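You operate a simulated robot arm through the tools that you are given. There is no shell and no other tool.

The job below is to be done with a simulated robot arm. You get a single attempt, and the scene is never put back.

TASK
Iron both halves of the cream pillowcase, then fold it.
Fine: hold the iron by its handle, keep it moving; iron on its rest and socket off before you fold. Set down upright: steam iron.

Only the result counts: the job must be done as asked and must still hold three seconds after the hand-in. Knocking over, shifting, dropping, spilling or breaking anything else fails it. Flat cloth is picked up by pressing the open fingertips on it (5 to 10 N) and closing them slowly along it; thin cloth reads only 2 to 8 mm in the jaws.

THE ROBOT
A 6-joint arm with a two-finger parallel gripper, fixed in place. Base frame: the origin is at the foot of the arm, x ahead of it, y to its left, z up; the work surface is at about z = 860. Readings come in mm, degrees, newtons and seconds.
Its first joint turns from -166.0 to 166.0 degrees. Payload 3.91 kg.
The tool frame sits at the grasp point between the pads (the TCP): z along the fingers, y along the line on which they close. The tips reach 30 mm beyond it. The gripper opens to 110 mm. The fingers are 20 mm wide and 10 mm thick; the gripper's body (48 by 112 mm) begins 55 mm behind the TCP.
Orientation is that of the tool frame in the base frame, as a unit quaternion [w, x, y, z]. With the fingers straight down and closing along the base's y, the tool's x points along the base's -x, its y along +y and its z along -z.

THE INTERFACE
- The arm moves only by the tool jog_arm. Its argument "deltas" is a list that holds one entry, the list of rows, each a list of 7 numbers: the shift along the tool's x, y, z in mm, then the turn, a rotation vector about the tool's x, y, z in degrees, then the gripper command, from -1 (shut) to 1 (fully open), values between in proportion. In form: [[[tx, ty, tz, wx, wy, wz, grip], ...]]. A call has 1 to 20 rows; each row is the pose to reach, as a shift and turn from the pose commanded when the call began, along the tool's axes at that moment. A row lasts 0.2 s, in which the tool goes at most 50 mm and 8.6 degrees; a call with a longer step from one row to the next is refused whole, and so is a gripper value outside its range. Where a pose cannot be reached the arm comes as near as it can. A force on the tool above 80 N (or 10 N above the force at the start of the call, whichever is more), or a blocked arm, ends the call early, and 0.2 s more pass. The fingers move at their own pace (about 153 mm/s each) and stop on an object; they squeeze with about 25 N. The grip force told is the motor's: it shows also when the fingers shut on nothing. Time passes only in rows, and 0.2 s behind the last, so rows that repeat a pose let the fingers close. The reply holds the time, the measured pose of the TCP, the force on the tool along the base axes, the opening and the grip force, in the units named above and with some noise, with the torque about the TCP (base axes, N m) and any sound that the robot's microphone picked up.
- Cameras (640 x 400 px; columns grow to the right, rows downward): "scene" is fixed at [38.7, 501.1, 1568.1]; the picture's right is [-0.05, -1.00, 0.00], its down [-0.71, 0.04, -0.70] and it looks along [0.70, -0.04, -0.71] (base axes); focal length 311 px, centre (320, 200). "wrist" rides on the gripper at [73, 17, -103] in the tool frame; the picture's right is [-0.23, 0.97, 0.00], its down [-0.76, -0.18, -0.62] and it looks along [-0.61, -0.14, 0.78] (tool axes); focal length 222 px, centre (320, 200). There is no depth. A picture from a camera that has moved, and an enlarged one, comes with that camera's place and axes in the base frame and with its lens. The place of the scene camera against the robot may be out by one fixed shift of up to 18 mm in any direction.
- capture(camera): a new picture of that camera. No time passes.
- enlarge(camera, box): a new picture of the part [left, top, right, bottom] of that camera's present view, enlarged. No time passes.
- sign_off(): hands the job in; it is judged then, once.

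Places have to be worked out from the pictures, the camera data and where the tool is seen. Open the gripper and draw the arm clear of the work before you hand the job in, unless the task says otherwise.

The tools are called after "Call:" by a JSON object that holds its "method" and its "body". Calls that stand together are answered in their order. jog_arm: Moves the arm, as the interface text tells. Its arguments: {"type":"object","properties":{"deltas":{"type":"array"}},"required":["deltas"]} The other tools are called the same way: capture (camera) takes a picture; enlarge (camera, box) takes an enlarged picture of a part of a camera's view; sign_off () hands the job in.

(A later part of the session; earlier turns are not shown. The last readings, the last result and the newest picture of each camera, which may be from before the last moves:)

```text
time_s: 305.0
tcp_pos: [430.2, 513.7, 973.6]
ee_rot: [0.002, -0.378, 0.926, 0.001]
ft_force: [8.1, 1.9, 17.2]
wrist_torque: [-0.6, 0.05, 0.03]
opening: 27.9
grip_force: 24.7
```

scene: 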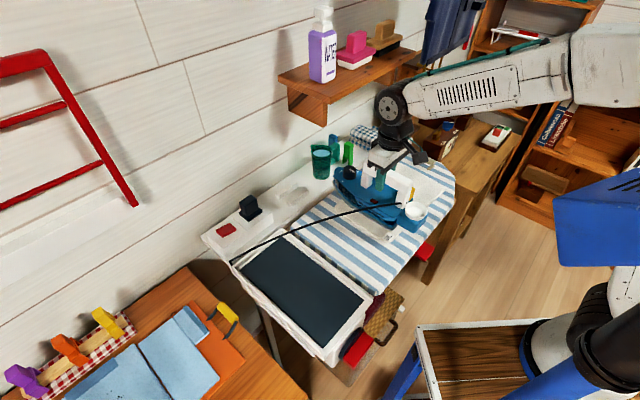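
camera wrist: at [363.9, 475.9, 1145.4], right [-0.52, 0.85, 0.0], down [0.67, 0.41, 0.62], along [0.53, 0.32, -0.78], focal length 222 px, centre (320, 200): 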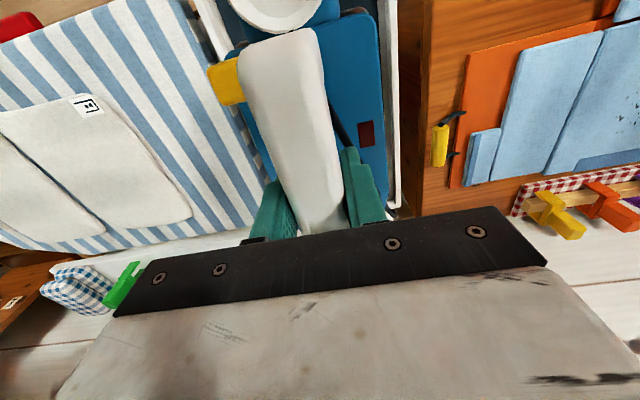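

The iron now rests on the mat (force turned positive). I relax 1 mm, open the fingers and rise straight up.

Call:
{"method": "jog_arm", "body": {"deltas": [[[0, 0, -1.2, 0, 0, 0, -1], [0, 0, -1.2, 0, 0, 0, -0.4], [0, 0, -1.2, 0, 0, 0, -0.2], [0, 0, -1.2, 0, 0, 0, 0.1], [0, 0, -1.2, 0, 0, 0, 0.2], [0, 0, -15, 0, 0, 0, 0.3], [0, 0, -40, 0, 0, 0, 0.3], [0, 0, -70, 0, 0, 0, 0.3], [0, 0, -100, 0, 0, 0, 0.3]]]}}

Call:
{"method": "capture", "body": {"camera": "wrist"}}

Call:
{"method": "enlarge", "body": {"camera": "scene", "box": [220, 200, 400, 350]}}

```text
time_s: 307.0
tcp_pos: [427.9, 512.7, 1071.8]
ee_rot: [0.001, -0.378, 0.926, 0.0]
ft_force: [-0.1, 0.0, -1.1]
wrist_torque: [0.0, 0.0, -0.01]
opening: 71.7
grip_force: 0.1
```

```text
taken
camera wrist: at [363.2, 474.9, 1175.5], right [-0.52, 0.85, 0.0], down [0.67, 0.41, 0.62], along [0.53, 0.32, -0.78], focal length 222 px, centre (320, 200)
```

wrist: 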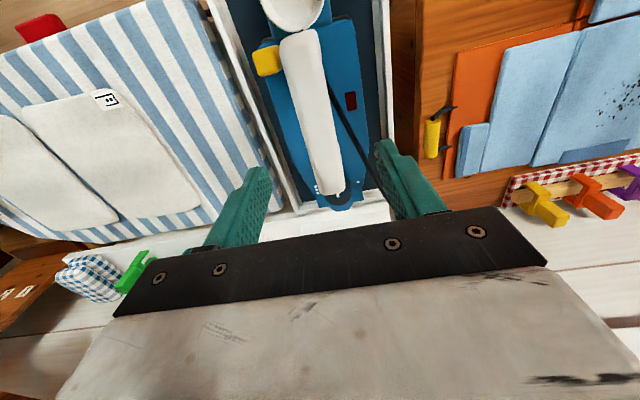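

```text
2.67 times, centred on (310, 275) of scene
camera zoom: at [38.7, 501.1, 1568.1], right [-0.05, -1.0, 0.0], down [-0.71, 0.04, -0.7], along [0.7, -0.04, -0.71], focal length 828 px, centre (347, 0)
```

zoom: 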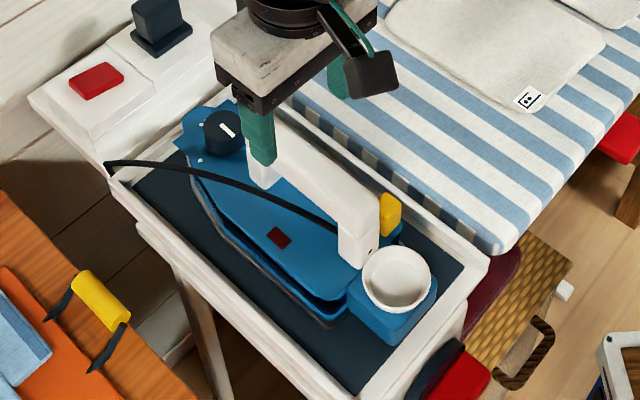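

The iron stands level on its mat in the tray. Next is the socket: I move out over the red rocker with the fingers closed and look at it closely.

Call:
{"method": "jog_arm", "body": {"deltas": [[[-35, 8, 0, 0, 0, 0, 0.0], [-70, 16, 0, 0, 0, 0, -0.4], [-105, 24, 0, 0, 0, 0, -0.8], [-140, 32, 5, 0, 0, 0, -1], [-175, 38, 12, 0, 0, 0, -1], [-205, 43, 20, 0, 0, 0, -1], [-205, 43, 20, 0, 0, 0, -1]]]}}

Call:
{"method": "capture", "body": {"camera": "wrist"}}

Call:
{"method": "enlarge", "body": {"camera": "wrist", "box": [260, 100, 420, 210]}}

Call:
{"method": "enlarge", "body": {"camera": "scene", "box": [205, 205, 265, 245]}}

```text
time_s: 308.6
tcp_pos: [545.7, 687.8, 1052.0]
ee_rot: [0.001, -0.378, 0.926, 0.0]
ft_force: [-0.1, 1.4, -0.6]
wrist_torque: [0.0, 0.04, -0.01]
opening: 0.2
grip_force: 25.0
```

```text
taken
camera wrist: at [481.6, 648.9, 1155.4], right [-0.52, 0.85, 0.0], down [0.67, 0.41, 0.63], along [0.53, 0.32, -0.78], focal length 222 px, centre (320, 200)
```

wrist: 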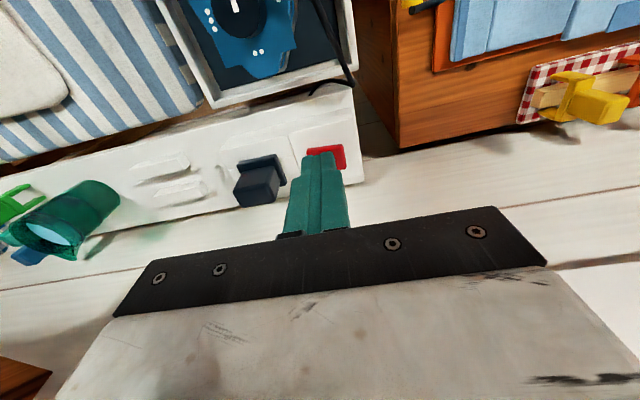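

```text
3.64 times, centred on (340, 155) of wrist
camera zoom: at [481.6, 648.9, 1155.4], right [-0.52, 0.85, 0.0], down [0.67, 0.41, 0.63], along [0.53, 0.32, -0.78], focal length 808 px, centre (247, 364)
```

zoom: 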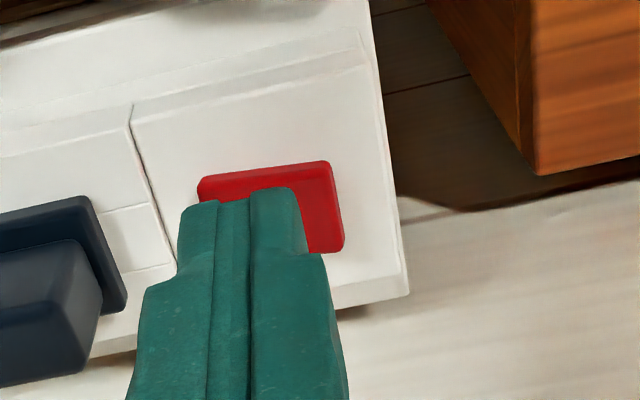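

```text
10.00 times, centred on (235, 225) of scene
camera zoom: at [38.7, 501.1, 1568.1], right [-0.05, -1.0, 0.0], down [-0.71, 0.04, -0.7], along [0.7, -0.04, -0.71], focal length 3107 px, centre (1170, -50)
```

zoom: 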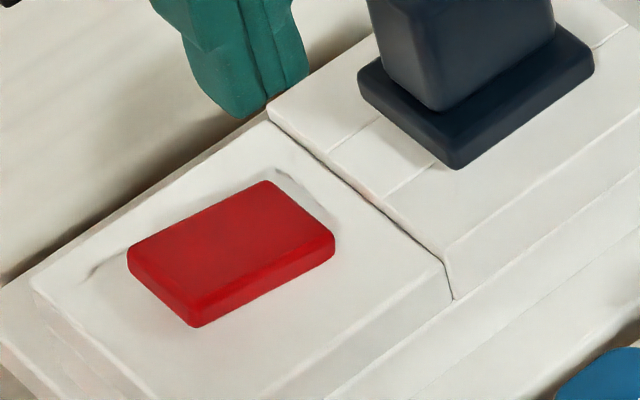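

I zoom further on the rocker to see which end is raised.

Call:
{"method": "enlarge", "body": {"camera": "scene", "box": [212, 218, 242, 238]}}

Call:
{"method": "enlarge", "body": {"camera": "wrist", "box": [300, 135, 360, 175]}}

```text
16.00 times, centred on (227, 228) of scene
camera zoom: at [38.7, 501.1, 1568.1], right [-0.05, -1.0, 0.0], down [-0.71, 0.04, -0.7], along [0.7, -0.04, -0.71], focal length 4971 px, centre (1808, -248)
```

zoom: 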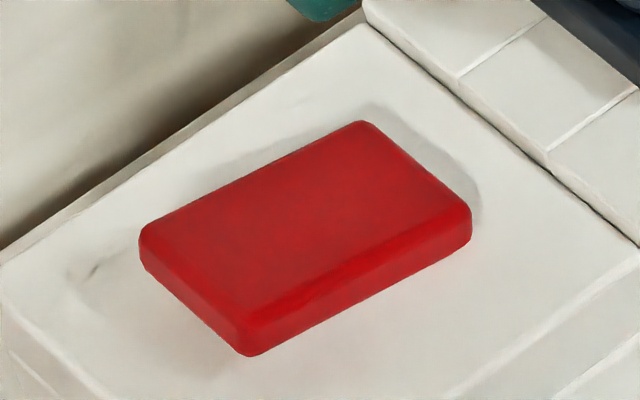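

```text
10.00 times, centred on (330, 155) of wrist
camera zoom: at [481.6, 648.9, 1155.4], right [-0.52, 0.85, 0.0], down [0.67, 0.41, 0.63], along [0.53, 0.32, -0.78], focal length 2221 px, centre (220, 650)
```

zoom: 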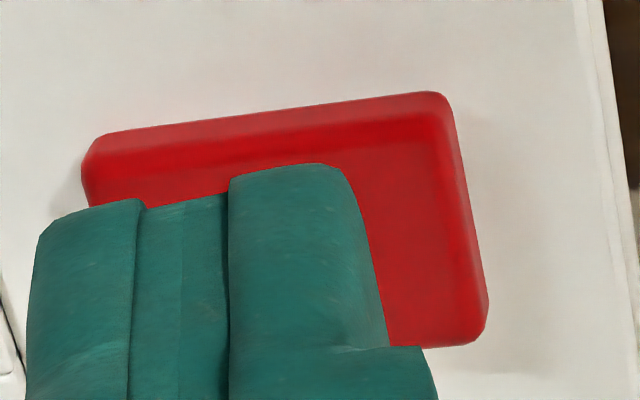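

I can't tell the raised end reliably, so I will press the outer (-s) end first and watch for movement or a click. I go above that end, fingers closed.

Call:
{"method": "jog_arm", "body": {"deltas": [[[-25, 4, 20, 0, 0, 0, -1], [-50, 8, 45, 0, 0, 0, -1], [-70, 10.4, 70, 0, 0, 0, -1], [-70, 10.4, 95, 0, 0, 0, -1], [-70, 10.4, 112, 0, 0, 0, -1]]]}}

Call:
{"method": "capture", "body": {"camera": "wrist"}}

Call:
{"method": "enlarge", "body": {"camera": "scene", "box": [205, 195, 275, 245]}}

```text
time_s: 309.8
tcp_pos: [585.7, 746.0, 942.9]
ee_rot: [0.002, -0.379, 0.925, 0.001]
ft_force: [-4.0, 6.8, 8.1]
wrist_torque: [0.13, 0.11, -0.02]
opening: 0.1
grip_force: 25.0
out of reach, approached as far as the arm can: row 3
```

```text
taken
camera wrist: at [521.8, 706.9, 1045.5], right [-0.52, 0.85, 0.0], down [0.67, 0.4, 0.63], along [0.53, 0.33, -0.78], focal length 222 px, centre (320, 200)
```

wrist: 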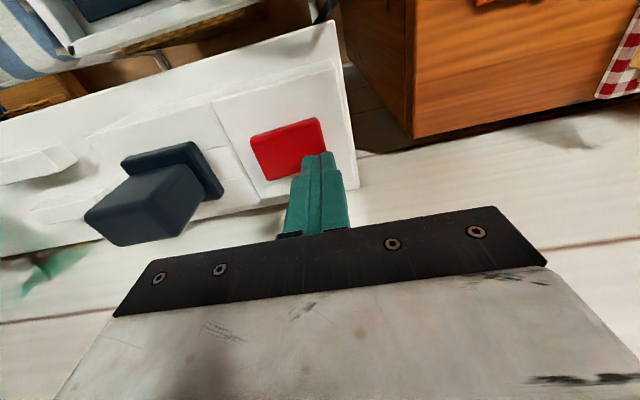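

```text
8.00 times, centred on (240, 220) of scene
camera zoom: at [38.7, 501.1, 1568.1], right [-0.05, -1.0, 0.0], down [-0.71, 0.04, -0.7], along [0.7, -0.04, -0.71], focal length 2485 px, centre (960, 40)
```

zoom: 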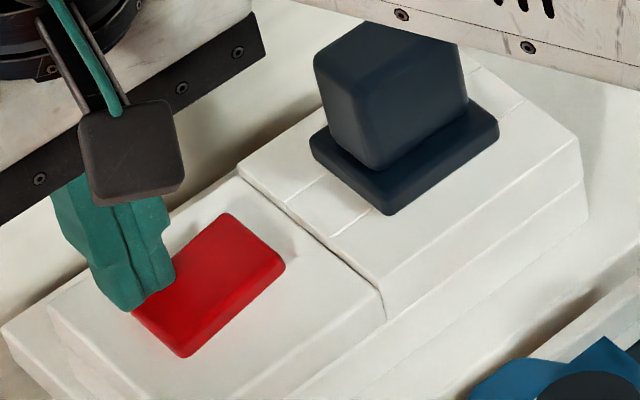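

The tips touched something at z≈913, so the rocker's top is higher than I assumed and its centre is nearer, about n≈928. I raise a little, shift 12 mm toward the base, then press the outer end down.

Call:
{"method": "jog_arm", "body": {"deltas": [[[0, 0, -8, 0, 0, 0, -1], [12, 0, -8, 0, 0, 0, -1], [12, 0, -3, 0, 0, 0, -1], [12, 0, 0, 0, 0, 0, -1]]]}}

Call:
{"method": "jog_arm", "body": {"deltas": [[[0, 0, 1.5, 0, 0, 0, -1], [0, 0, 3, 0, 0, 0, -1], [0, 0, 4, 0, 0, 0, -1]]]}}

Call:
{"method": "enlarge", "body": {"camera": "wrist", "box": [220, 90, 380, 210]}}

Call:
{"method": "enlarge", "body": {"camera": "scene", "box": [205, 195, 275, 245]}}

```text
time_s: 310.8
tcp_pos: [579.9, 735.5, 943.0]
ee_rot: [0.003, -0.378, 0.926, 0.002]
ft_force: [0.0, -3.8, 13.9]
wrist_torque: [-0.21, -0.03, -0.03]
opening: 0.0
grip_force: 25.1
```

```text
time_s: 311.6
tcp_pos: [579.1, 735.2, 942.2]
ee_rot: [0.004, -0.377, 0.926, 0.003]
ft_force: [1.4, 0.4, 50.2]
wrist_torque: [-0.45, -0.24, -0.01]
opening: 0.1
grip_force: 25.1
```

```text
3.33 times, centred on (300, 150) of wrist
camera zoom: at [514.7, 696.7, 1045.1], right [-0.52, 0.85, 0.0], down [0.66, 0.4, 0.63], along [0.54, 0.33, -0.78], focal length 740 px, centre (387, 367)
```

zoom: 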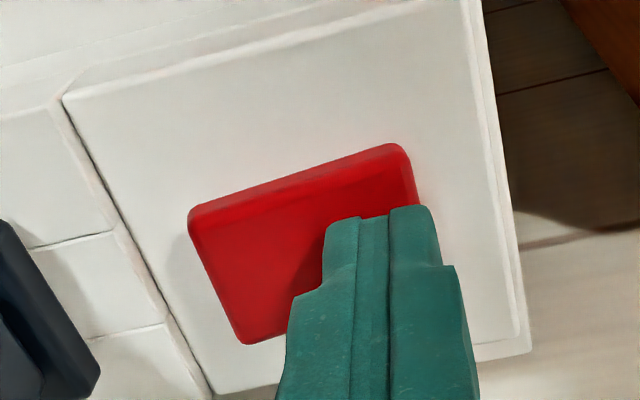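

```text
8.00 times, centred on (240, 220) of scene
camera zoom: at [38.7, 501.1, 1568.1], right [-0.05, -1.0, 0.0], down [-0.71, 0.04, -0.7], along [0.7, -0.04, -0.71], focal length 2485 px, centre (960, 40)
```

zoom: 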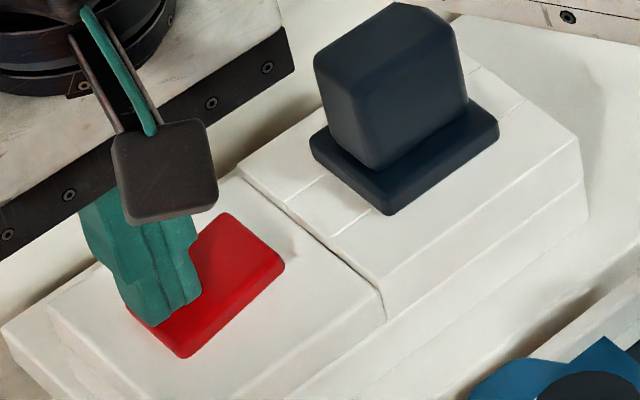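

The outer end is solid (50 N, no travel), so it is already down. I lift, shift 36 mm to the inner (+s) end and press there.

Call:
{"method": "jog_arm", "body": {"deltas": [[[0, 0, -10, 0, 0, 0, -1], [0, 0, -16, 0, 0, 0, -1], [0, -18, -16, 0, 0, 0, -1], [0, -36, -16, 0, 0, 0, -1], [0, -36, -10, 0, 0, 0, -1]]]}}

Call:
{"method": "enlarge", "body": {"camera": "wrist", "box": [220, 90, 380, 210]}}

Call:
{"method": "enlarge", "body": {"camera": "scene", "box": [205, 195, 275, 245]}}

```text
time_s: 312.8
tcp_pos: [606.5, 710.7, 945.8]
ee_rot: [0.001, -0.378, 0.926, 0.0]
ft_force: [0.5, -0.6, -0.1]
wrist_torque: [0.02, 0.0, 0.0]
opening: 0.1
grip_force: 24.9
```

```text
3.33 times, centred on (300, 150) of wrist
camera zoom: at [540.7, 671.6, 1048.9], right [-0.52, 0.85, 0.0], down [0.67, 0.41, 0.62], along [0.53, 0.32, -0.78], focal length 740 px, centre (387, 367)
```

zoom: 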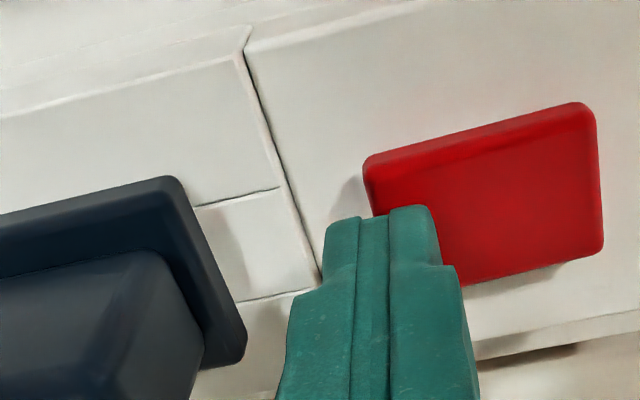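

```text
8.00 times, centred on (240, 220) of scene
camera zoom: at [38.7, 501.1, 1568.1], right [-0.05, -1.0, 0.0], down [-0.71, 0.04, -0.7], along [0.7, -0.04, -0.71], focal length 2485 px, centre (960, 40)
```

zoom: 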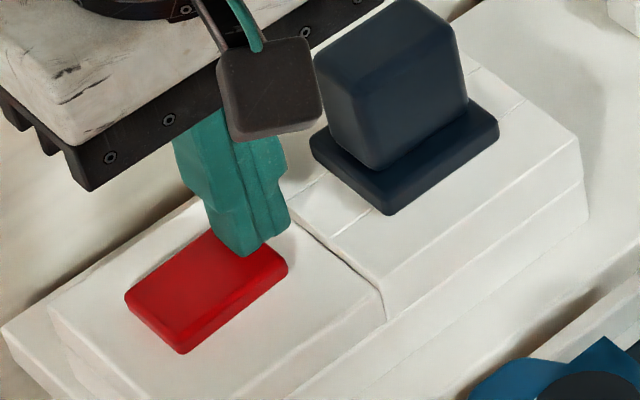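

The tip sits at the very inner edge of the rocker; I shift 7 mm onto it and press down in small steps.

Call:
{"method": "jog_arm", "body": {"deltas": [[[0, 7, 0, 0, 0, 0, -1], [0, 7, 2, 0, 0, 0, -1], [0, 7, 4, 0, 0, 0, -1], [0, 7, 5.5, 0, 0, 0, -1]]]}}

Call:
{"method": "jog_arm", "body": {"deltas": [[[0, 0, 1.5, 0, 0, 0, -1], [0, 0, 3, 0, 0, 0, -1], [0, 0, 4.5, 0, 0, 0, -1]]]}}

Call:
{"method": "enlarge", "body": {"camera": "scene", "box": [205, 195, 275, 245]}}

```text
time_s: 313.8
tcp_pos: [600.0, 713.5, 941.1]
ee_rot: [0.002, -0.378, 0.926, 0.001]
ft_force: [-0.4, -14.1, 17.2]
wrist_torque: [-0.35, 0.16, 0.12]
opening: 0.1
grip_force: 24.9
```

```text
time_s: 314.6
tcp_pos: [601.8, 714.3, 942.5]
ee_rot: [0.004, -0.377, 0.926, 0.003]
ft_force: [10.9, -29.7, 50.4]
wrist_torque: [-0.72, 0.13, 0.16]
opening: 0.2
grip_force: 24.9
```

```text
8.00 times, centred on (240, 220) of scene
camera zoom: at [38.7, 501.1, 1568.1], right [-0.05, -1.0, 0.0], down [-0.71, 0.04, -0.7], along [0.7, -0.04, -0.71], focal length 2485 px, centre (960, 40)
```

zoom: 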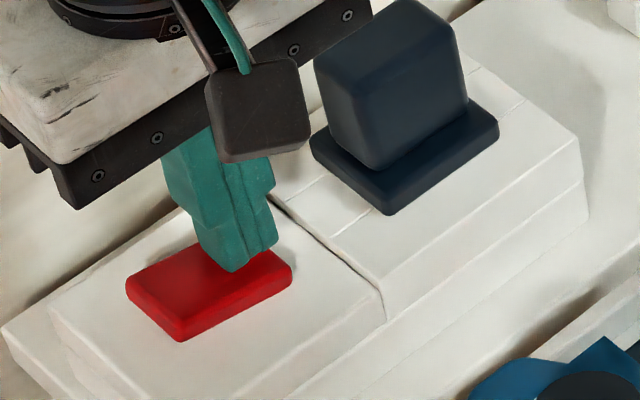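

Comparing pictures, the rocker did flip at my first press (outer end went down) and this press has flipped it back to its initial "on" tilt. So the outer end is "off": I lift, go back there, and press it down again.

Call:
{"method": "jog_arm", "body": {"deltas": [[[0, 0, -10, 0, 0, 0, -1], [0, 0, -20, 0, 0, 0, -1], [0, 16, -20, 0, 0, 0, -1], [0, 33, -20, 0, 0, 0, -1], [0, 33, -14, 0, 0, 0, -1]]]}}

Call:
{"method": "enlarge", "body": {"camera": "scene", "box": [205, 195, 275, 245]}}

Call:
{"method": "jog_arm", "body": {"deltas": [[[0, 0, 3, 0, 0, 0, -1], [0, 0, 6, 0, 0, 0, -1], [0, 0, 9, 0, 0, 0, -1], [0, 0, 11, 0, 0, 0, -1]]]}}

Call:
{"method": "enlarge", "body": {"camera": "scene", "box": [205, 195, 275, 245]}}

```text
time_s: 315.8
tcp_pos: [577.8, 738.5, 950.5]
ee_rot: [0.001, -0.378, 0.926, 0.0]
ft_force: [-0.4, 0.6, 0.2]
wrist_torque: [0.02, 0.0, 0.01]
opening: 0.1
grip_force: 25.5
```

```text
8.00 times, centred on (240, 220) of scene
camera zoom: at [38.7, 501.1, 1568.1], right [-0.05, -1.0, 0.0], down [-0.71, 0.04, -0.7], along [0.7, -0.04, -0.71], focal length 2485 px, centre (960, 40)
```

zoom: 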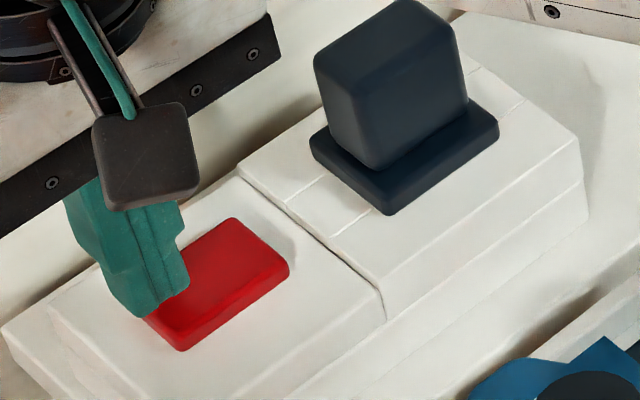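

```text
time_s: 316.8
tcp_pos: [575.6, 737.8, 943.0]
ee_rot: [0.002, -0.378, 0.926, 0.001]
ft_force: [-3.0, 6.9, 13.5]
wrist_torque: [0.04, 0.01, 0.0]
opening: 0.0
grip_force: 25.6
```

```text
8.00 times, centred on (240, 220) of scene
camera zoom: at [38.7, 501.1, 1568.1], right [-0.05, -1.0, 0.0], down [-0.71, 0.04, -0.7], along [0.7, -0.04, -0.71], focal length 2485 px, centre (960, 40)
```

zoom: 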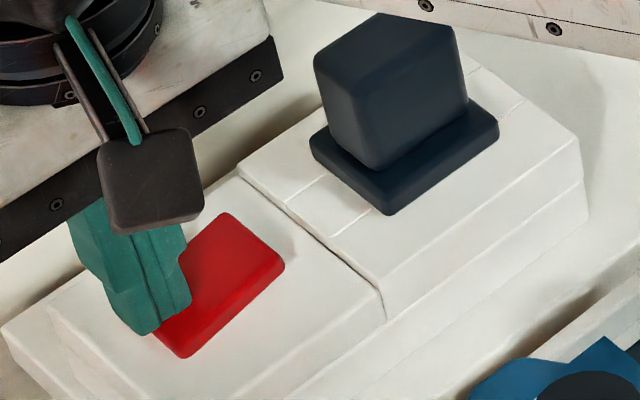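

I release and compare the rocker's resting tilt with the initial picture at the same zoom.

Call:
{"method": "jog_arm", "body": {"deltas": [[[0, 0, -15, 0, 0, 0, -1], [10, 0, -40, 0, 0, 0, -1], [40, 20, -75, 0, 0, 0, -1], [75, 40, -110, 0, 0, 0, -1]]]}}

Call:
{"method": "enlarge", "body": {"camera": "scene", "box": [212, 218, 242, 238]}}

Call:
{"method": "enlarge", "body": {"camera": "scene", "box": [205, 205, 265, 245]}}

```text
refused: row 3 steps farther than a row can; nothing moved
```

```text
16.00 times, centred on (227, 228) of scene
camera zoom: at [38.7, 501.1, 1568.1], right [-0.05, -1.0, 0.0], down [-0.71, 0.04, -0.7], along [0.7, -0.04, -0.71], focal length 4971 px, centre (1808, -248)
```

zoom: 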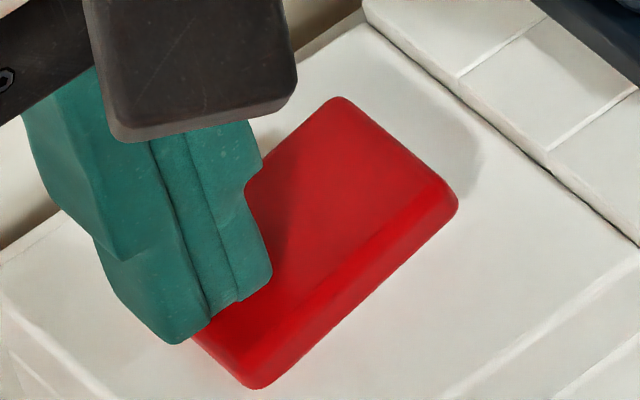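

```text
10.00 times, centred on (235, 225) of scene
camera zoom: at [38.7, 501.1, 1568.1], right [-0.05, -1.0, 0.0], down [-0.71, 0.04, -0.7], along [0.7, -0.04, -0.71], focal length 3107 px, centre (1170, -50)
```

zoom: 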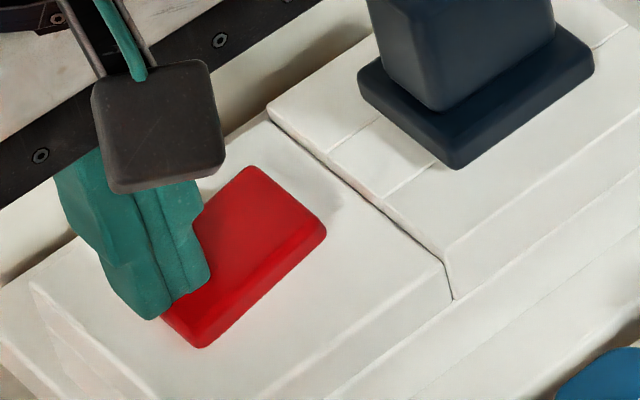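

One step was too long and the move was refused; the picture shows the outer end clearly pressed down now. I repeat the retreat with shorter steps and look at the resting tilt.

Call:
{"method": "jog_arm", "body": {"deltas": [[[0, 0, -15, 0, 0, 0, -1], [10, 0, -40, 0, 0, 0, -1], [30, 10, -70, 0, 0, 0, -1], [55, 20, -100, 0, 0, 0, -1], [75, 30, -125, 0, 0, 0, -1]]]}}

Call:
{"method": "enlarge", "body": {"camera": "scene", "box": [212, 218, 242, 238]}}

Call:
{"method": "enlarge", "body": {"camera": "scene", "box": [205, 205, 265, 245]}}

```text
time_s: 318.0
tcp_pos: [502.5, 706.9, 1062.8]
ee_rot: [0.001, -0.378, 0.926, -0.001]
ft_force: [-0.2, -0.5, 0.0]
wrist_torque: [-0.02, 0.02, -0.01]
opening: 0.0
grip_force: 25.6
```

```text
16.00 times, centred on (227, 228) of scene
camera zoom: at [38.7, 501.1, 1568.1], right [-0.05, -1.0, 0.0], down [-0.71, 0.04, -0.7], along [0.7, -0.04, -0.71], focal length 4971 px, centre (1808, -248)
```

zoom: 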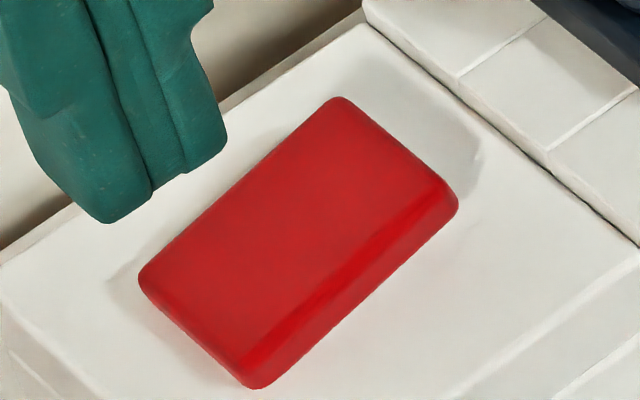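

```text
10.00 times, centred on (235, 225) of scene
camera zoom: at [38.7, 501.1, 1568.1], right [-0.05, -1.0, 0.0], down [-0.71, 0.04, -0.7], along [0.7, -0.04, -0.71], focal length 3107 px, centre (1170, -50)
```

zoom: 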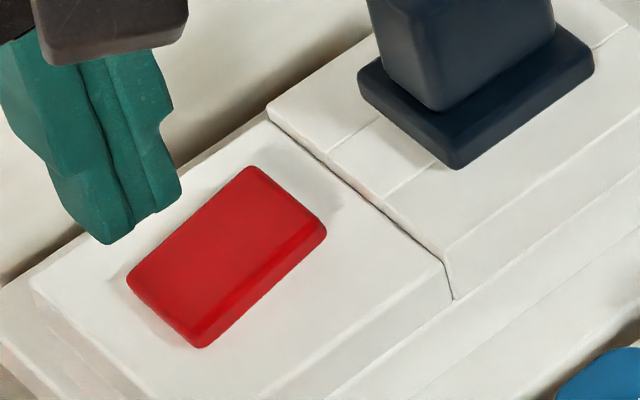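

At rest the rocker now holds the opposite tilt (outer end down, inner end up) from its initial "on" state, so the socket is off. I now go over the board to measure the cloth for folding.

Call:
{"method": "jog_arm", "body": {"deltas": [[[10, -15, -25, 0, 0, 0, -1], [28, -45, -40, 0, 0, 0, -1], [48, -82, -40, 0, 0, 0, -1], [68, -120, -40, 0, 0, 0, -1], [88, -158, -40, 0, 0, 0, -1], [108, -196, -40, 0, 0, 0, -1], [128, -234, -40, 0, 0, 0, -1], [148, -272, -40, 0, 0, 0, -1], [168, -310, -40, 0, 0, 0, -0.7], [190, -346, -40, 0, 0, 0, -0.4], [205, -370, -40, 0, 0, 0, -0.3], [213, -383, -40, 0, 0, 0, -0.3]]]}}

Call:
{"method": "capture", "body": {"camera": "wrist"}}

Call:
{"method": "capture", "body": {"camera": "scene"}}

```text
time_s: 320.6
tcp_pos: [618.9, 283.6, 1103.9]
ee_rot: [0.001, -0.377, 0.926, 0.0]
ft_force: [-0.5, 0.4, 0.4]
wrist_torque: [-0.03, -0.01, -0.03]
opening: 38.3
grip_force: 0.0
```

```text
taken
camera wrist: at [554.3, 245.8, 1206.8], right [-0.52, 0.85, 0.0], down [0.67, 0.41, 0.63], along [0.53, 0.32, -0.78], focal length 222 px, centre (320, 200)
```

wrist: 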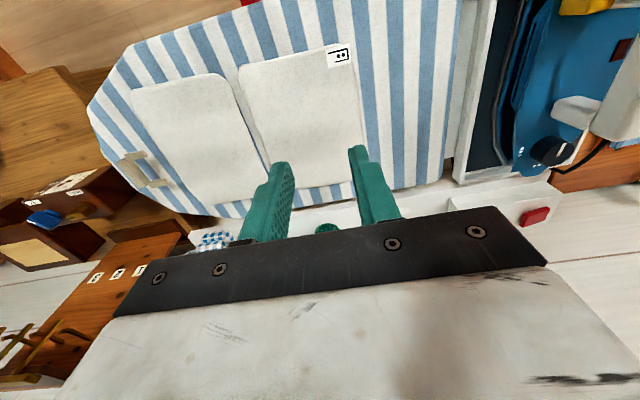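

```text
taken
```

scene: 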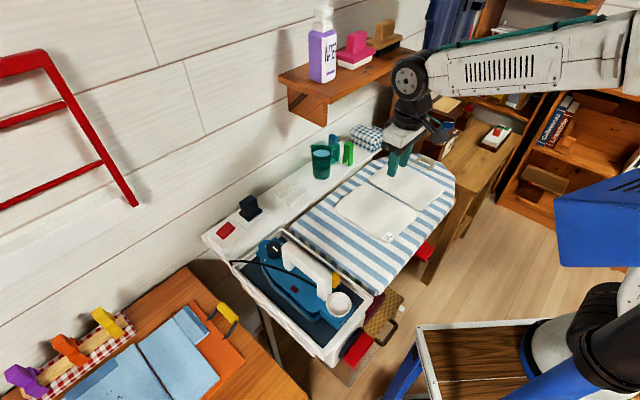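

Both halves look smooth. I enlarge to measure the near half's near edge and the seam.

Call:
{"method": "enlarge", "body": {"camera": "wrist", "box": [220, 30, 400, 210]}}

Call:
{"method": "enlarge", "body": {"camera": "wrist", "box": [110, 50, 290, 220]}}

Call:
{"method": "enlarge", "body": {"camera": "scene", "box": [320, 150, 460, 250]}}

```text
2.22 times, centred on (310, 120) of wrist
camera zoom: at [554.3, 245.8, 1206.8], right [-0.52, 0.85, 0.0], down [0.67, 0.41, 0.63], along [0.53, 0.32, -0.78], focal length 494 px, centre (342, 378)
```

zoom: 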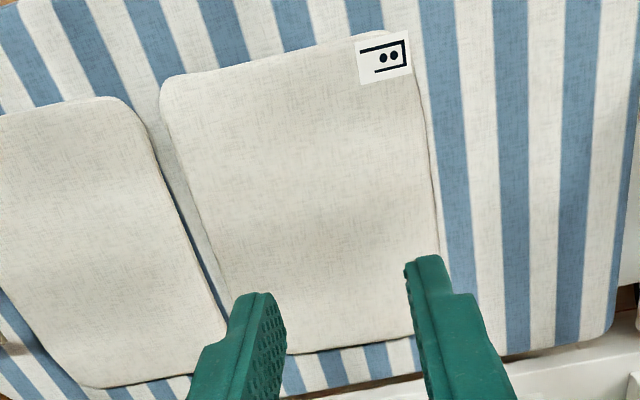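

```text
2.35 times, centred on (200, 135) of wrist
camera zoom: at [554.3, 245.8, 1206.8], right [-0.52, 0.85, 0.0], down [0.67, 0.41, 0.63], along [0.53, 0.32, -0.78], focal length 523 px, centre (602, 353)
```

zoom: 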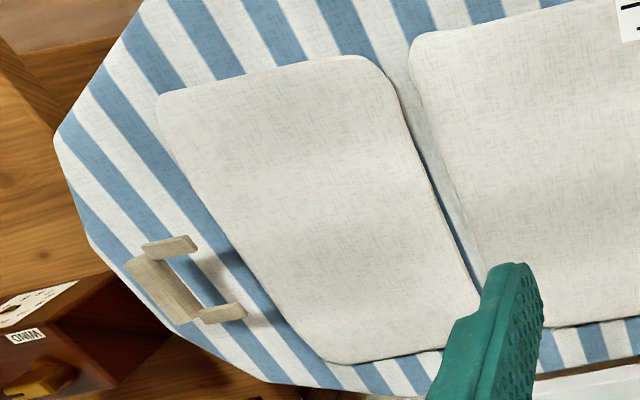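

```text
4.00 times, centred on (390, 200) of scene
camera zoom: at [38.7, 501.1, 1568.1], right [-0.05, -1.0, 0.0], down [-0.71, 0.04, -0.7], along [0.7, -0.04, -0.71], focal length 1243 px, centre (40, 200)
```

zoom: 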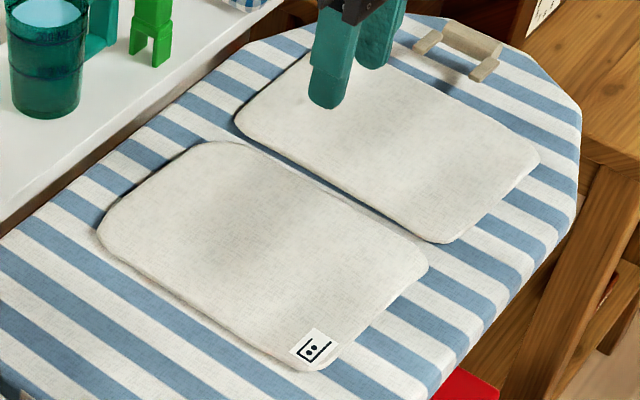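

The near half now spans s≈179–336 and the seam lies at s≈343; the far half ends at about s≈500. I go above the near half's near edge (n≈692, s≈201) with the fingers 24 mm apart.

Call:
{"method": "jog_arm", "body": {"deltas": [[[-15, 8, 30, 0, 0, 0, -0.4], [-30, 16, 65, 0, 0, 0, -0.564], [-45, 25, 100, 0, 0, 0, -0.564], [-51.4, 29.4, 135, 0, 0, 0, -0.564], [-51.4, 29.4, 165, 0, 0, 0, -0.564], [-51.4, 29.4, 185, 0, 0, 0, -0.564], [-51.4, 29.4, 185, 0, 0, 0, -0.564]]]}}

Call:
{"method": "capture", "body": {"camera": "wrist"}}

Call:
{"method": "enlarge", "body": {"camera": "scene", "box": [320, 150, 460, 250]}}

```text
time_s: 322.2
tcp_pos: [633.9, 339.5, 917.6]
ee_rot: [0.001, -0.378, 0.926, 0.0]
ft_force: [-0.1, -1.3, -0.6]
wrist_torque: [-0.02, -0.01, 0.01]
opening: 24.1
grip_force: 0.1
```

```text
taken
camera wrist: at [569.3, 302.1, 1021.0], right [-0.52, 0.85, 0.0], down [0.67, 0.41, 0.63], along [0.53, 0.32, -0.78], focal length 222 px, centre (320, 200)
```

wrist: 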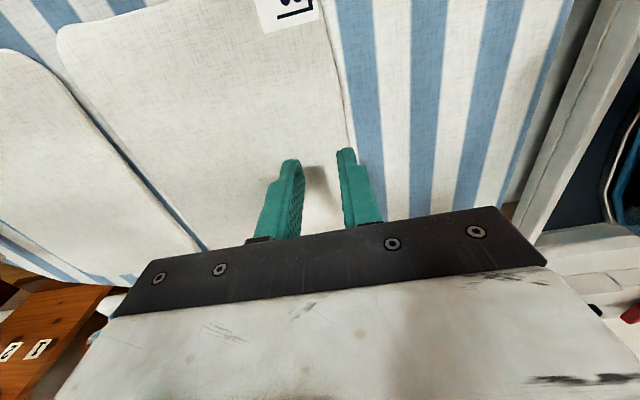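

```text
4.00 times, centred on (390, 200) of scene
camera zoom: at [38.7, 501.1, 1568.1], right [-0.05, -1.0, 0.0], down [-0.71, 0.04, -0.7], along [0.7, -0.04, -0.71], focal length 1243 px, centre (40, 200)
```

zoom: 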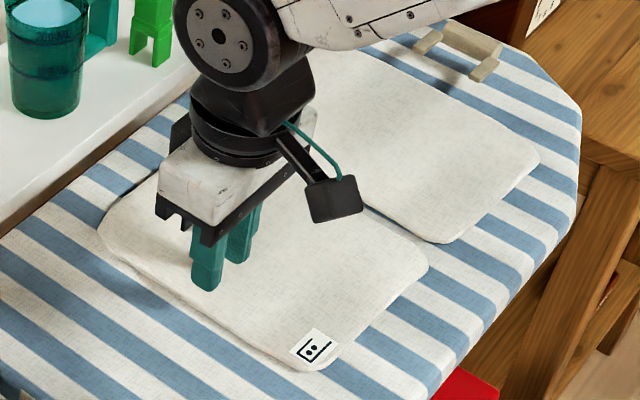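

The far-side tip is close to the cloth's very edge, so I shift 5 mm inward and lower slowly until I feel the cloth.

Call:
{"method": "jog_arm", "body": {"deltas": [[[0, -5, 5, 0, 0, 0, -0.564], [0, -5, 10, 0, 0, 0, -0.564], [0, -5, 15, 0, 0, 0, -0.564]]]}}

Call:
{"method": "jog_arm", "body": {"deltas": [[[0, 0, 1, 0, 0, 0, -0.564], [0, 0, 2, 0, 0, 0, -0.564], [0, 0, 3, 0, 0, 0, -0.564]]]}}

Call:
{"method": "jog_arm", "body": {"deltas": [[[0, 0, 1, 0, 0, 0, -0.564], [0, 0, 2, 0, 0, 0, -0.564]]]}}

```text
time_s: 323.0
tcp_pos: [638.3, 338.0, 904.2]
ee_rot: [0.002, -0.378, 0.926, 0.001]
ft_force: [-0.7, -1.9, 6.8]
wrist_torque: [-0.08, 0.12, 0.06]
opening: 24.0
grip_force: 0.1
```

```text
time_s: 323.8
tcp_pos: [638.0, 337.6, 903.9]
ee_rot: [0.005, -0.378, 0.926, 0.001]
ft_force: [-7.7, -9.6, 54.1]
wrist_torque: [-0.42, 0.37, -0.04]
opening: 23.9
grip_force: 0.0
```

```text
time_s: 324.5
tcp_pos: [638.6, 338.3, 903.8]
ee_rot: [0.005, -0.378, 0.926, 0.001]
ft_force: [-13.1, -13.5, 30.8]
wrist_torque: [-0.54, 0.6, -0.06]
opening: 24.0
grip_force: 0.0
stopped in row 2: the force on the tool passed its limit at 81 N (the readings are from after the stop); the commanded pose is now the measured one
```

The cloth top is at about z≈874; I pressed too hard and the call stopped. I ease up about 1.2 mm to bring the force to 5–10 N.

Call:
{"method": "jog_arm", "body": {"deltas": [[[0, 0, -1.2, 0, 0, 0, -0.564], [0, 0, -1.2, 0, 0, 0, -0.564]]]}}

```text
time_s: 325.1
tcp_pos: [638.5, 338.6, 904.2]
ee_rot: [0.005, -0.378, 0.926, 0.001]
ft_force: [-12.7, -12.4, 25.2]
wrist_torque: [-0.5, 0.55, 0.01]
opening: 24.1
grip_force: 0.1
```

Still 25 N; I ease up further.

Call:
{"method": "jog_arm", "body": {"deltas": [[[0, 0, -1.0, 0, 0, 0, -0.564], [0, 0, -1.5, 0, 0, 0, -0.564]]]}}

```text
time_s: 325.7
tcp_pos: [640.1, 338.8, 904.2]
ee_rot: [0.005, -0.378, 0.926, 0.001]
ft_force: [-1.9, -2.5, 2.6]
wrist_torque: [-0.05, 0.15, 0.01]
opening: 24.0
grip_force: 0.2
```

Now 2.6 N. I press 0.5 mm deeper for about 8 N and check.

Call:
{"method": "jog_arm", "body": {"deltas": [[[0, 0, 0.5, 0, 0, 0, -0.564], [0, 0, 0.5, 0, 0, 0, -0.564]]]}}

```text
time_s: 326.3
tcp_pos: [638.3, 338.8, 905.3]
ee_rot: [0.005, -0.377, 0.926, 0.001]
ft_force: [0.1, 1.4, 5.1]
wrist_torque: [0.04, 0.03, 0.05]
opening: 24.2
grip_force: 0.5
```

Force is 5.1 N on the cloth; I press a touch more and close the fingers slowly along it.

Call:
{"method": "jog_arm", "body": {"deltas": [[[0, 0, 0.3, 0, 0, 0, -0.6], [0, 0, 0.3, 0, 0, 0, -0.64], [0, 0, 0.3, 0, 0, 0, -0.68], [0, 0, 0.3, 0, 0, 0, -0.72], [0, 0, 0.3, 0, 0, 0, -0.76], [0, 0, 0.3, 0, 0, 0, -0.8], [0, 0, 0.3, 0, 0, 0, -0.84], [0, 0, 0.3, 0, 0, 0, -0.88], [0, 0, 0.3, 0, 0, 0, -0.92], [0, 0, 0.3, 0, 0, 0, -0.96], [0, 0, 0.3, 0, 0, 0, -1], [0, 0, 0.3, 0, 0, 0, -1], [0, 0, 0.3, 0, 0, 0, -1]]]}}

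Call:
{"method": "capture", "body": {"camera": "wrist"}}

Call:
{"method": "enlarge", "body": {"camera": "scene", "box": [320, 150, 460, 250]}}

```text
time_s: 329.1
tcp_pos: [640.2, 338.4, 902.8]
ee_rot: [0.005, -0.378, 0.926, 0.001]
ft_force: [-0.5, 0.7, 5.0]
wrist_torque: [0.0, 0.1, -0.01]
opening: 0.0
grip_force: 25.2
```

```text
taken
camera wrist: at [574.4, 300.0, 1006.7], right [-0.52, 0.85, 0.0], down [0.66, 0.4, 0.63], along [0.54, 0.33, -0.78], focal length 222 px, centre (320, 200)
```

wrist: 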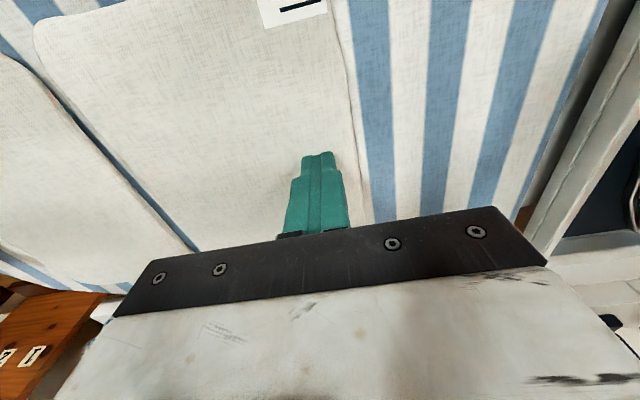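

```text
4.00 times, centred on (390, 200) of scene
camera zoom: at [38.7, 501.1, 1568.1], right [-0.05, -1.0, 0.0], down [-0.71, 0.04, -0.7], along [0.7, -0.04, -0.71], focal length 1243 px, centre (40, 200)
```

zoom: 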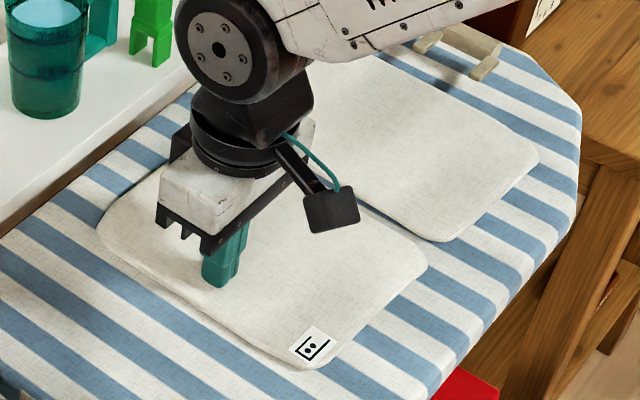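

The jaws closed to 0 mm, so nothing was caught – the press was on the low side and the grip narrow. I retry with a wider opening (50 mm), both tips on the cloth, and a firmer 8–9 N press.

Call:
{"method": "jog_arm", "body": {"deltas": [[[0, 0, -10, 0, 0, 0, -1], [0, -9, -10, 0, 0, 0, -0.5], [0, -9, -10, 0, 0, 0, -0.09], [0, -9, -10, 0, 0, 0, -0.09], [0, -9, -5, 0, 0, 0, -0.09], [0, -9, -2, 0, 0, 0, -0.09]]]}}

Call:
{"method": "jog_arm", "body": {"deltas": [[[0, 0, 0.7, 0, 0, 0, -0.09], [0, 0, 1.2, 0, 0, 0, -0.09]]]}}

```text
time_s: 330.5
tcp_pos: [645.2, 331.1, 905.1]
ee_rot: [0.005, -0.378, 0.926, 0.002]
ft_force: [0.4, -0.7, -1.3]
wrist_torque: [-0.03, 0.0, -0.04]
opening: 50.2
grip_force: 0.1
```

```text
time_s: 331.1
tcp_pos: [645.1, 332.7, 903.2]
ee_rot: [0.004, -0.378, 0.926, 0.0]
ft_force: [0.3, 0.3, -0.1]
wrist_torque: [0.01, -0.03, -0.03]
opening: 50.1
grip_force: 0.0
```

No contact yet; I lower in half-millimetre steps.

Call:
{"method": "jog_arm", "body": {"deltas": [[[0, 0, 0.6, 0, 0, 0, -0.09], [0, 0, 1.2, 0, 0, 0, -0.09]]]}}

```text
time_s: 331.7
tcp_pos: [645.6, 333.0, 902.7]
ee_rot: [0.005, -0.377, 0.926, 0.002]
ft_force: [-2.9, 0.2, 9.4]
wrist_torque: [-0.04, 0.21, 0.0]
opening: 50.7
grip_force: 1.3
```

Contact at 9.4 N. I now close slowly while holding this height.

Call:
{"method": "jog_arm", "body": {"deltas": [[[0, 0, 0, 0, 0, 0, -0.14], [0, 0, 0, 0, 0, 0, -0.19], [0, 0, 0, 0, 0, 0, -0.24], [0, 0, 0, 0, 0, 0, -0.29], [0, 0, 0, 0, 0, 0, -0.34], [0, 0, 0, 0, 0, 0, -0.39], [0, 0, 0, 0, 0, 0, -0.44], [0, 0, 0, 0, 0, 0, -0.49]]]}}

Call:
{"method": "enlarge", "body": {"camera": "wrist", "box": [220, 90, 420, 220]}}

```text
time_s: 333.5
tcp_pos: [645.5, 332.9, 904.3]
ee_rot: [0.005, -0.378, 0.926, 0.002]
ft_force: [-6.1, 7.4, 19.0]
wrist_torque: [0.23, 0.4, -0.03]
opening: 34.7
grip_force: 6.2
```

```text
3.08 times, centred on (320, 155) of wrist
camera zoom: at [580.1, 293.9, 1006.5], right [-0.52, 0.85, 0.0], down [0.66, 0.4, 0.63], along [0.54, 0.33, -0.78], focal length 684 px, centre (320, 338)
```

zoom: 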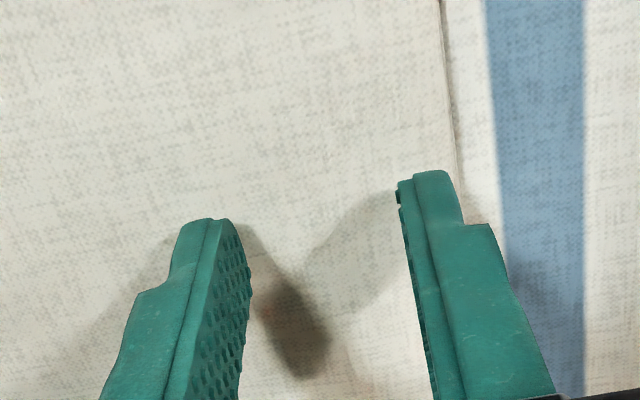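

The fingers meet resistance now (opening lags, 6 N at the jaws), so the cloth is being gathered. I ease the press slightly and keep closing slowly.

Call:
{"method": "jog_arm", "body": {"deltas": [[[0, 0, -0.4, 0, 0, 0, -0.53], [0, 0, -0.6, 0, 0, 0, -0.57], [0, 0, -0.6, 0, 0, 0, -0.61], [0, 0, -0.6, 0, 0, 0, -0.65], [0, 0, -0.6, 0, 0, 0, -0.69], [0, 0, -0.6, 0, 0, 0, -0.73]]]}}

Call:
{"method": "enlarge", "body": {"camera": "wrist", "box": [220, 90, 420, 220]}}

```text
time_s: 334.9
tcp_pos: [646.6, 332.9, 903.7]
ee_rot: [0.004, -0.379, 0.926, 0.0]
ft_force: [-1.8, 0.8, 6.9]
wrist_torque: [0.03, 0.17, -0.03]
opening: 17.1
grip_force: 2.1
```

```text
3.08 times, centred on (320, 155) of wrist
camera zoom: at [580.8, 293.2, 1006.8], right [-0.52, 0.85, 0.0], down [0.66, 0.4, 0.63], along [0.54, 0.33, -0.78], focal length 684 px, centre (320, 338)
```

zoom: 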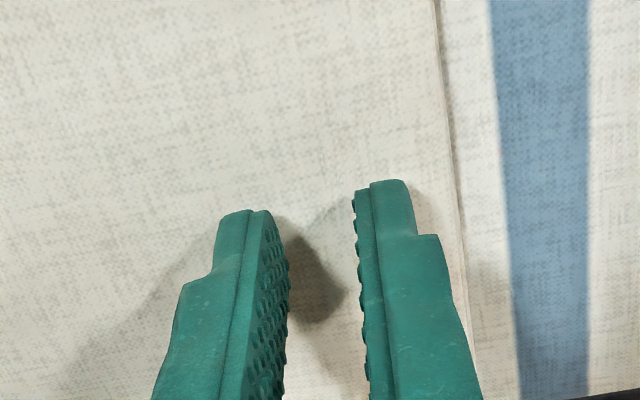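

Force 6.9 N at 17 mm opening. I close the rest of the way slowly.

Call:
{"method": "jog_arm", "body": {"deltas": [[[0, 0, 0.1, 0, 0, 0, -0.77], [0, 0, 0.2, 0, 0, 0, -0.81], [0, 0, 0.2, 0, 0, 0, -0.85], [0, 0, 0.2, 0, 0, 0, -0.89], [0, 0, 0.2, 0, 0, 0, -0.93], [0, 0, 0.2, 0, 0, 0, -0.97], [0, 0, 0.2, 0, 0, 0, -1], [0, 0, 0.2, 0, 0, 0, -1], [0, 0, 0.2, 0, 0, 0, -1]]]}}

Call:
{"method": "enlarge", "body": {"camera": "wrist", "box": [220, 90, 420, 220]}}

```text
time_s: 336.9
tcp_pos: [647.4, 333.4, 903.8]
ee_rot: [0.005, -0.378, 0.926, 0.002]
ft_force: [-0.7, 3.5, 10.0]
wrist_torque: [0.04, 0.12, 0.0]
opening: 0.3
grip_force: 25.5
```

```text
3.08 times, centred on (320, 155) of wrist
camera zoom: at [581.3, 294.1, 1006.6], right [-0.52, 0.85, 0.0], down [0.66, 0.4, 0.63], along [0.54, 0.33, -0.78], focal length 684 px, centre (320, 338)
```

zoom: 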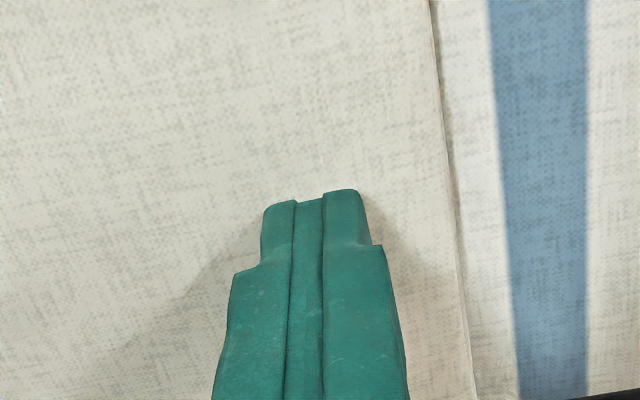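

Again nothing between the jaws, so the cloth does not bunch up in its middle. I lift and look closely at the near edge to see how it lies.

Call:
{"method": "jog_arm", "body": {"deltas": [[[0, 0, -10, 0, 0, 0, -1], [0, -20, -30, 0, 0, 0, -1], [20, -50, -60, 0, 0, 0, -1], [40, -80, -80, 0, 0, 0, -1]]]}}

Call:
{"method": "capture", "body": {"camera": "wrist"}}

Call:
{"method": "enlarge", "body": {"camera": "wrist", "box": [330, 60, 430, 190]}}

Call:
{"method": "enlarge", "body": {"camera": "scene", "box": [335, 195, 405, 245]}}

```text
time_s: 337.9
tcp_pos: [674.1, 247.7, 983.8]
ee_rot: [0.003, -0.377, 0.926, 0.001]
ft_force: [-0.2, 0.4, -0.7]
wrist_torque: [-0.06, 0.01, 0.01]
opening: 0.0
grip_force: 25.1
```

```text
taken
camera wrist: at [608.7, 209.3, 1086.3], right [-0.52, 0.85, 0.0], down [0.66, 0.4, 0.63], along [0.54, 0.33, -0.78], focal length 222 px, centre (320, 200)
```

wrist: 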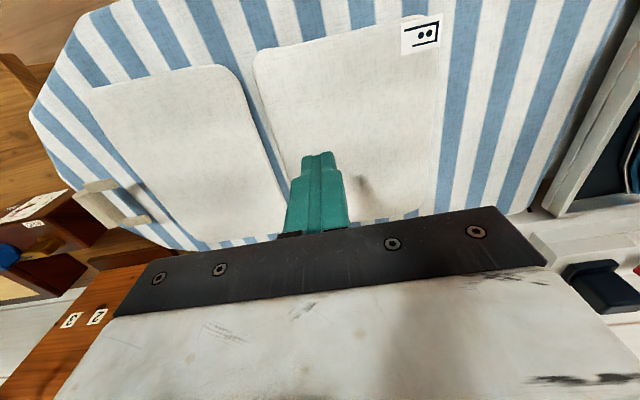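

```text
3.08 times, centred on (380, 125) of wrist
camera zoom: at [608.7, 209.3, 1086.3], right [-0.52, 0.85, 0.0], down [0.66, 0.4, 0.63], along [0.54, 0.33, -0.78], focal length 684 px, centre (135, 431)
```

zoom: 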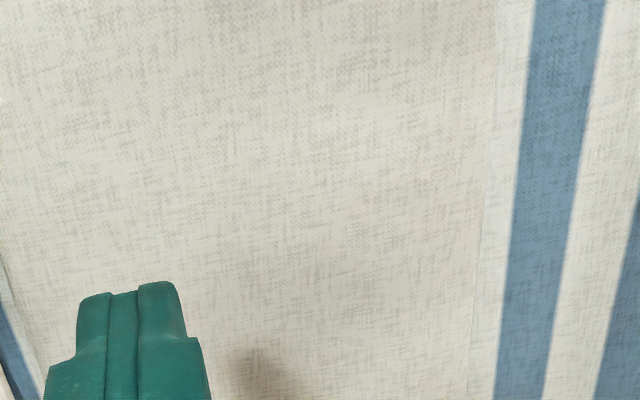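

```text
8.00 times, centred on (370, 220) of scene
camera zoom: at [38.7, 501.1, 1568.1], right [-0.05, -1.0, 0.0], down [-0.71, 0.04, -0.7], along [0.7, -0.04, -0.71], focal length 2485 px, centre (-80, 40)
```

zoom: 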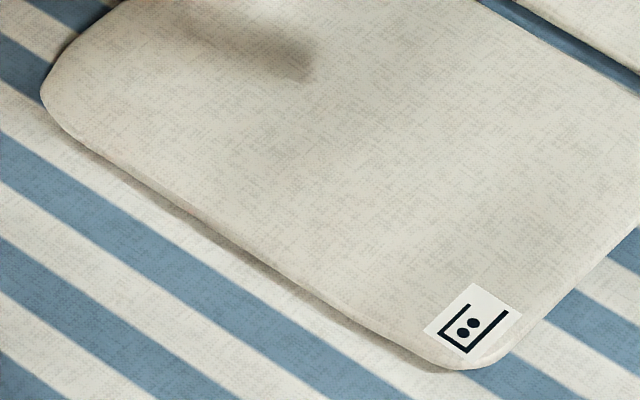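

The cloth acts like a stiff sheet, so a wider span should buckle it more easily. I turn the tool 90° so the fingers close along the near edge (n direction), fully open, centred at n≈692, s≈192.

Call:
{"method": "jog_arm", "body": {"deltas": [[[-3, 9, -10, 0, 0, 8.2, -0.5], [-7, 19, -15, 0, 0, 16.4, 0], [-10, 28, -15, 0, 0, 24.6, 0.5], [-13, 37, -15, 0, 0, 32.8, 1], [-17, 47, -15, 0, 0, 41, 1], [-20, 56, -15, 0, 0, 49.2, 1], [-24, 66, -15, 0, 0, 57.4, 1], [-27, 75, -15, 0, 0, 65.6, 1], [-30, 84, -15, 0, 0, 73.8, 1], [-34, 94, -15, 0, 0, 82, 1], [-37, 102.7, -15, 0, 0, 90, 1], [-37, 102.7, -15, 0, 0, 90, 1]]]}}

Call:
{"method": "capture", "body": {"camera": "wrist"}}

Call:
{"method": "capture", "body": {"camera": "scene"}}

```text
time_s: 340.5
tcp_pos: [626.8, 347.2, 997.5]
ee_rot: [0.003, 0.389, 0.921, 0.004]
ft_force: [0.2, -0.5, 0.0]
wrist_torque: [0.02, -0.02, 0.01]
opening: 109.8
grip_force: 0.0
```

```text
taken
camera wrist: at [586.8, 410.6, 1101.5], right [0.86, 0.52, 0.01], down [0.4, -0.67, 0.62], along [0.33, -0.53, -0.78], focal length 222 px, centre (320, 200)
```

wrist: 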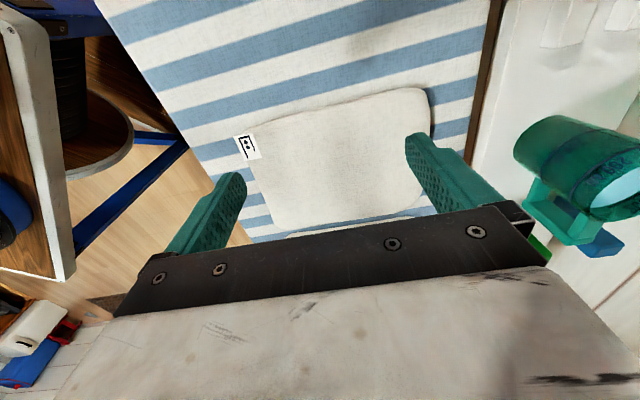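

```text
taken
```

scene: 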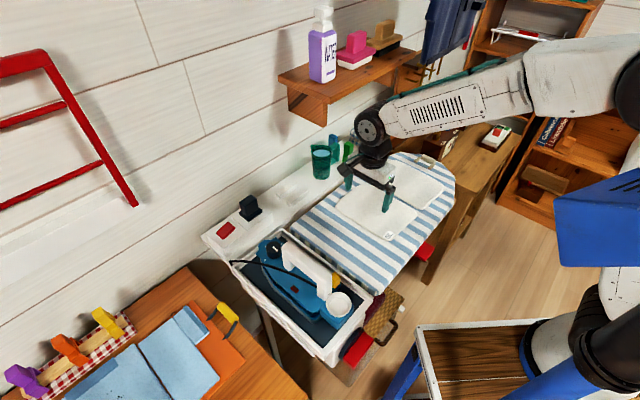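

The fingers now straddle a 110 mm stretch of the near edge, about 10 mm inside it. I lower close to the cloth.

Call:
{"method": "jog_arm", "body": {"deltas": [[[0, 0, 25, 0, 0, 0, 1], [0, 0, 50, 0, 0, 0, 1], [0, 0, 75, 0, 0, 0, 1], [0, 0, 89, 0, 0, 0, 1]]]}}

Call:
{"method": "enlarge", "body": {"camera": "wrist", "box": [150, 60, 490, 230]}}

```text
time_s: 341.5
tcp_pos: [628.0, 347.6, 909.7]
ee_rot: [0.002, 0.388, 0.922, 0.004]
ft_force: [-0.4, 0.4, -0.3]
wrist_torque: [-0.01, 0.0, -0.01]
opening: 110.3
grip_force: 0.0
```

```text
1.88 times, centred on (320, 145) of wrist
camera zoom: at [587.1, 410.7, 1013.4], right [0.85, 0.52, 0.01], down [0.4, -0.67, 0.62], along [0.33, -0.53, -0.78], focal length 418 px, centre (320, 304)
```

zoom: 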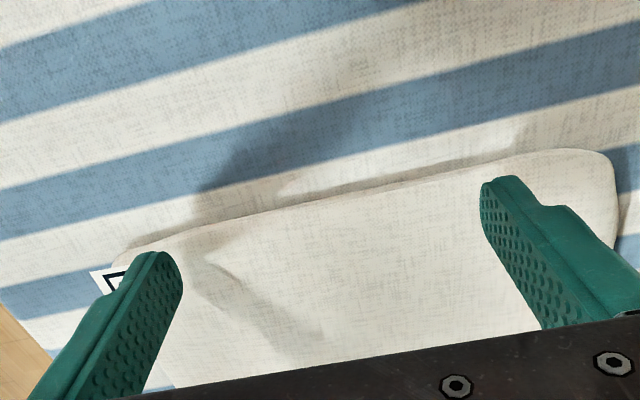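

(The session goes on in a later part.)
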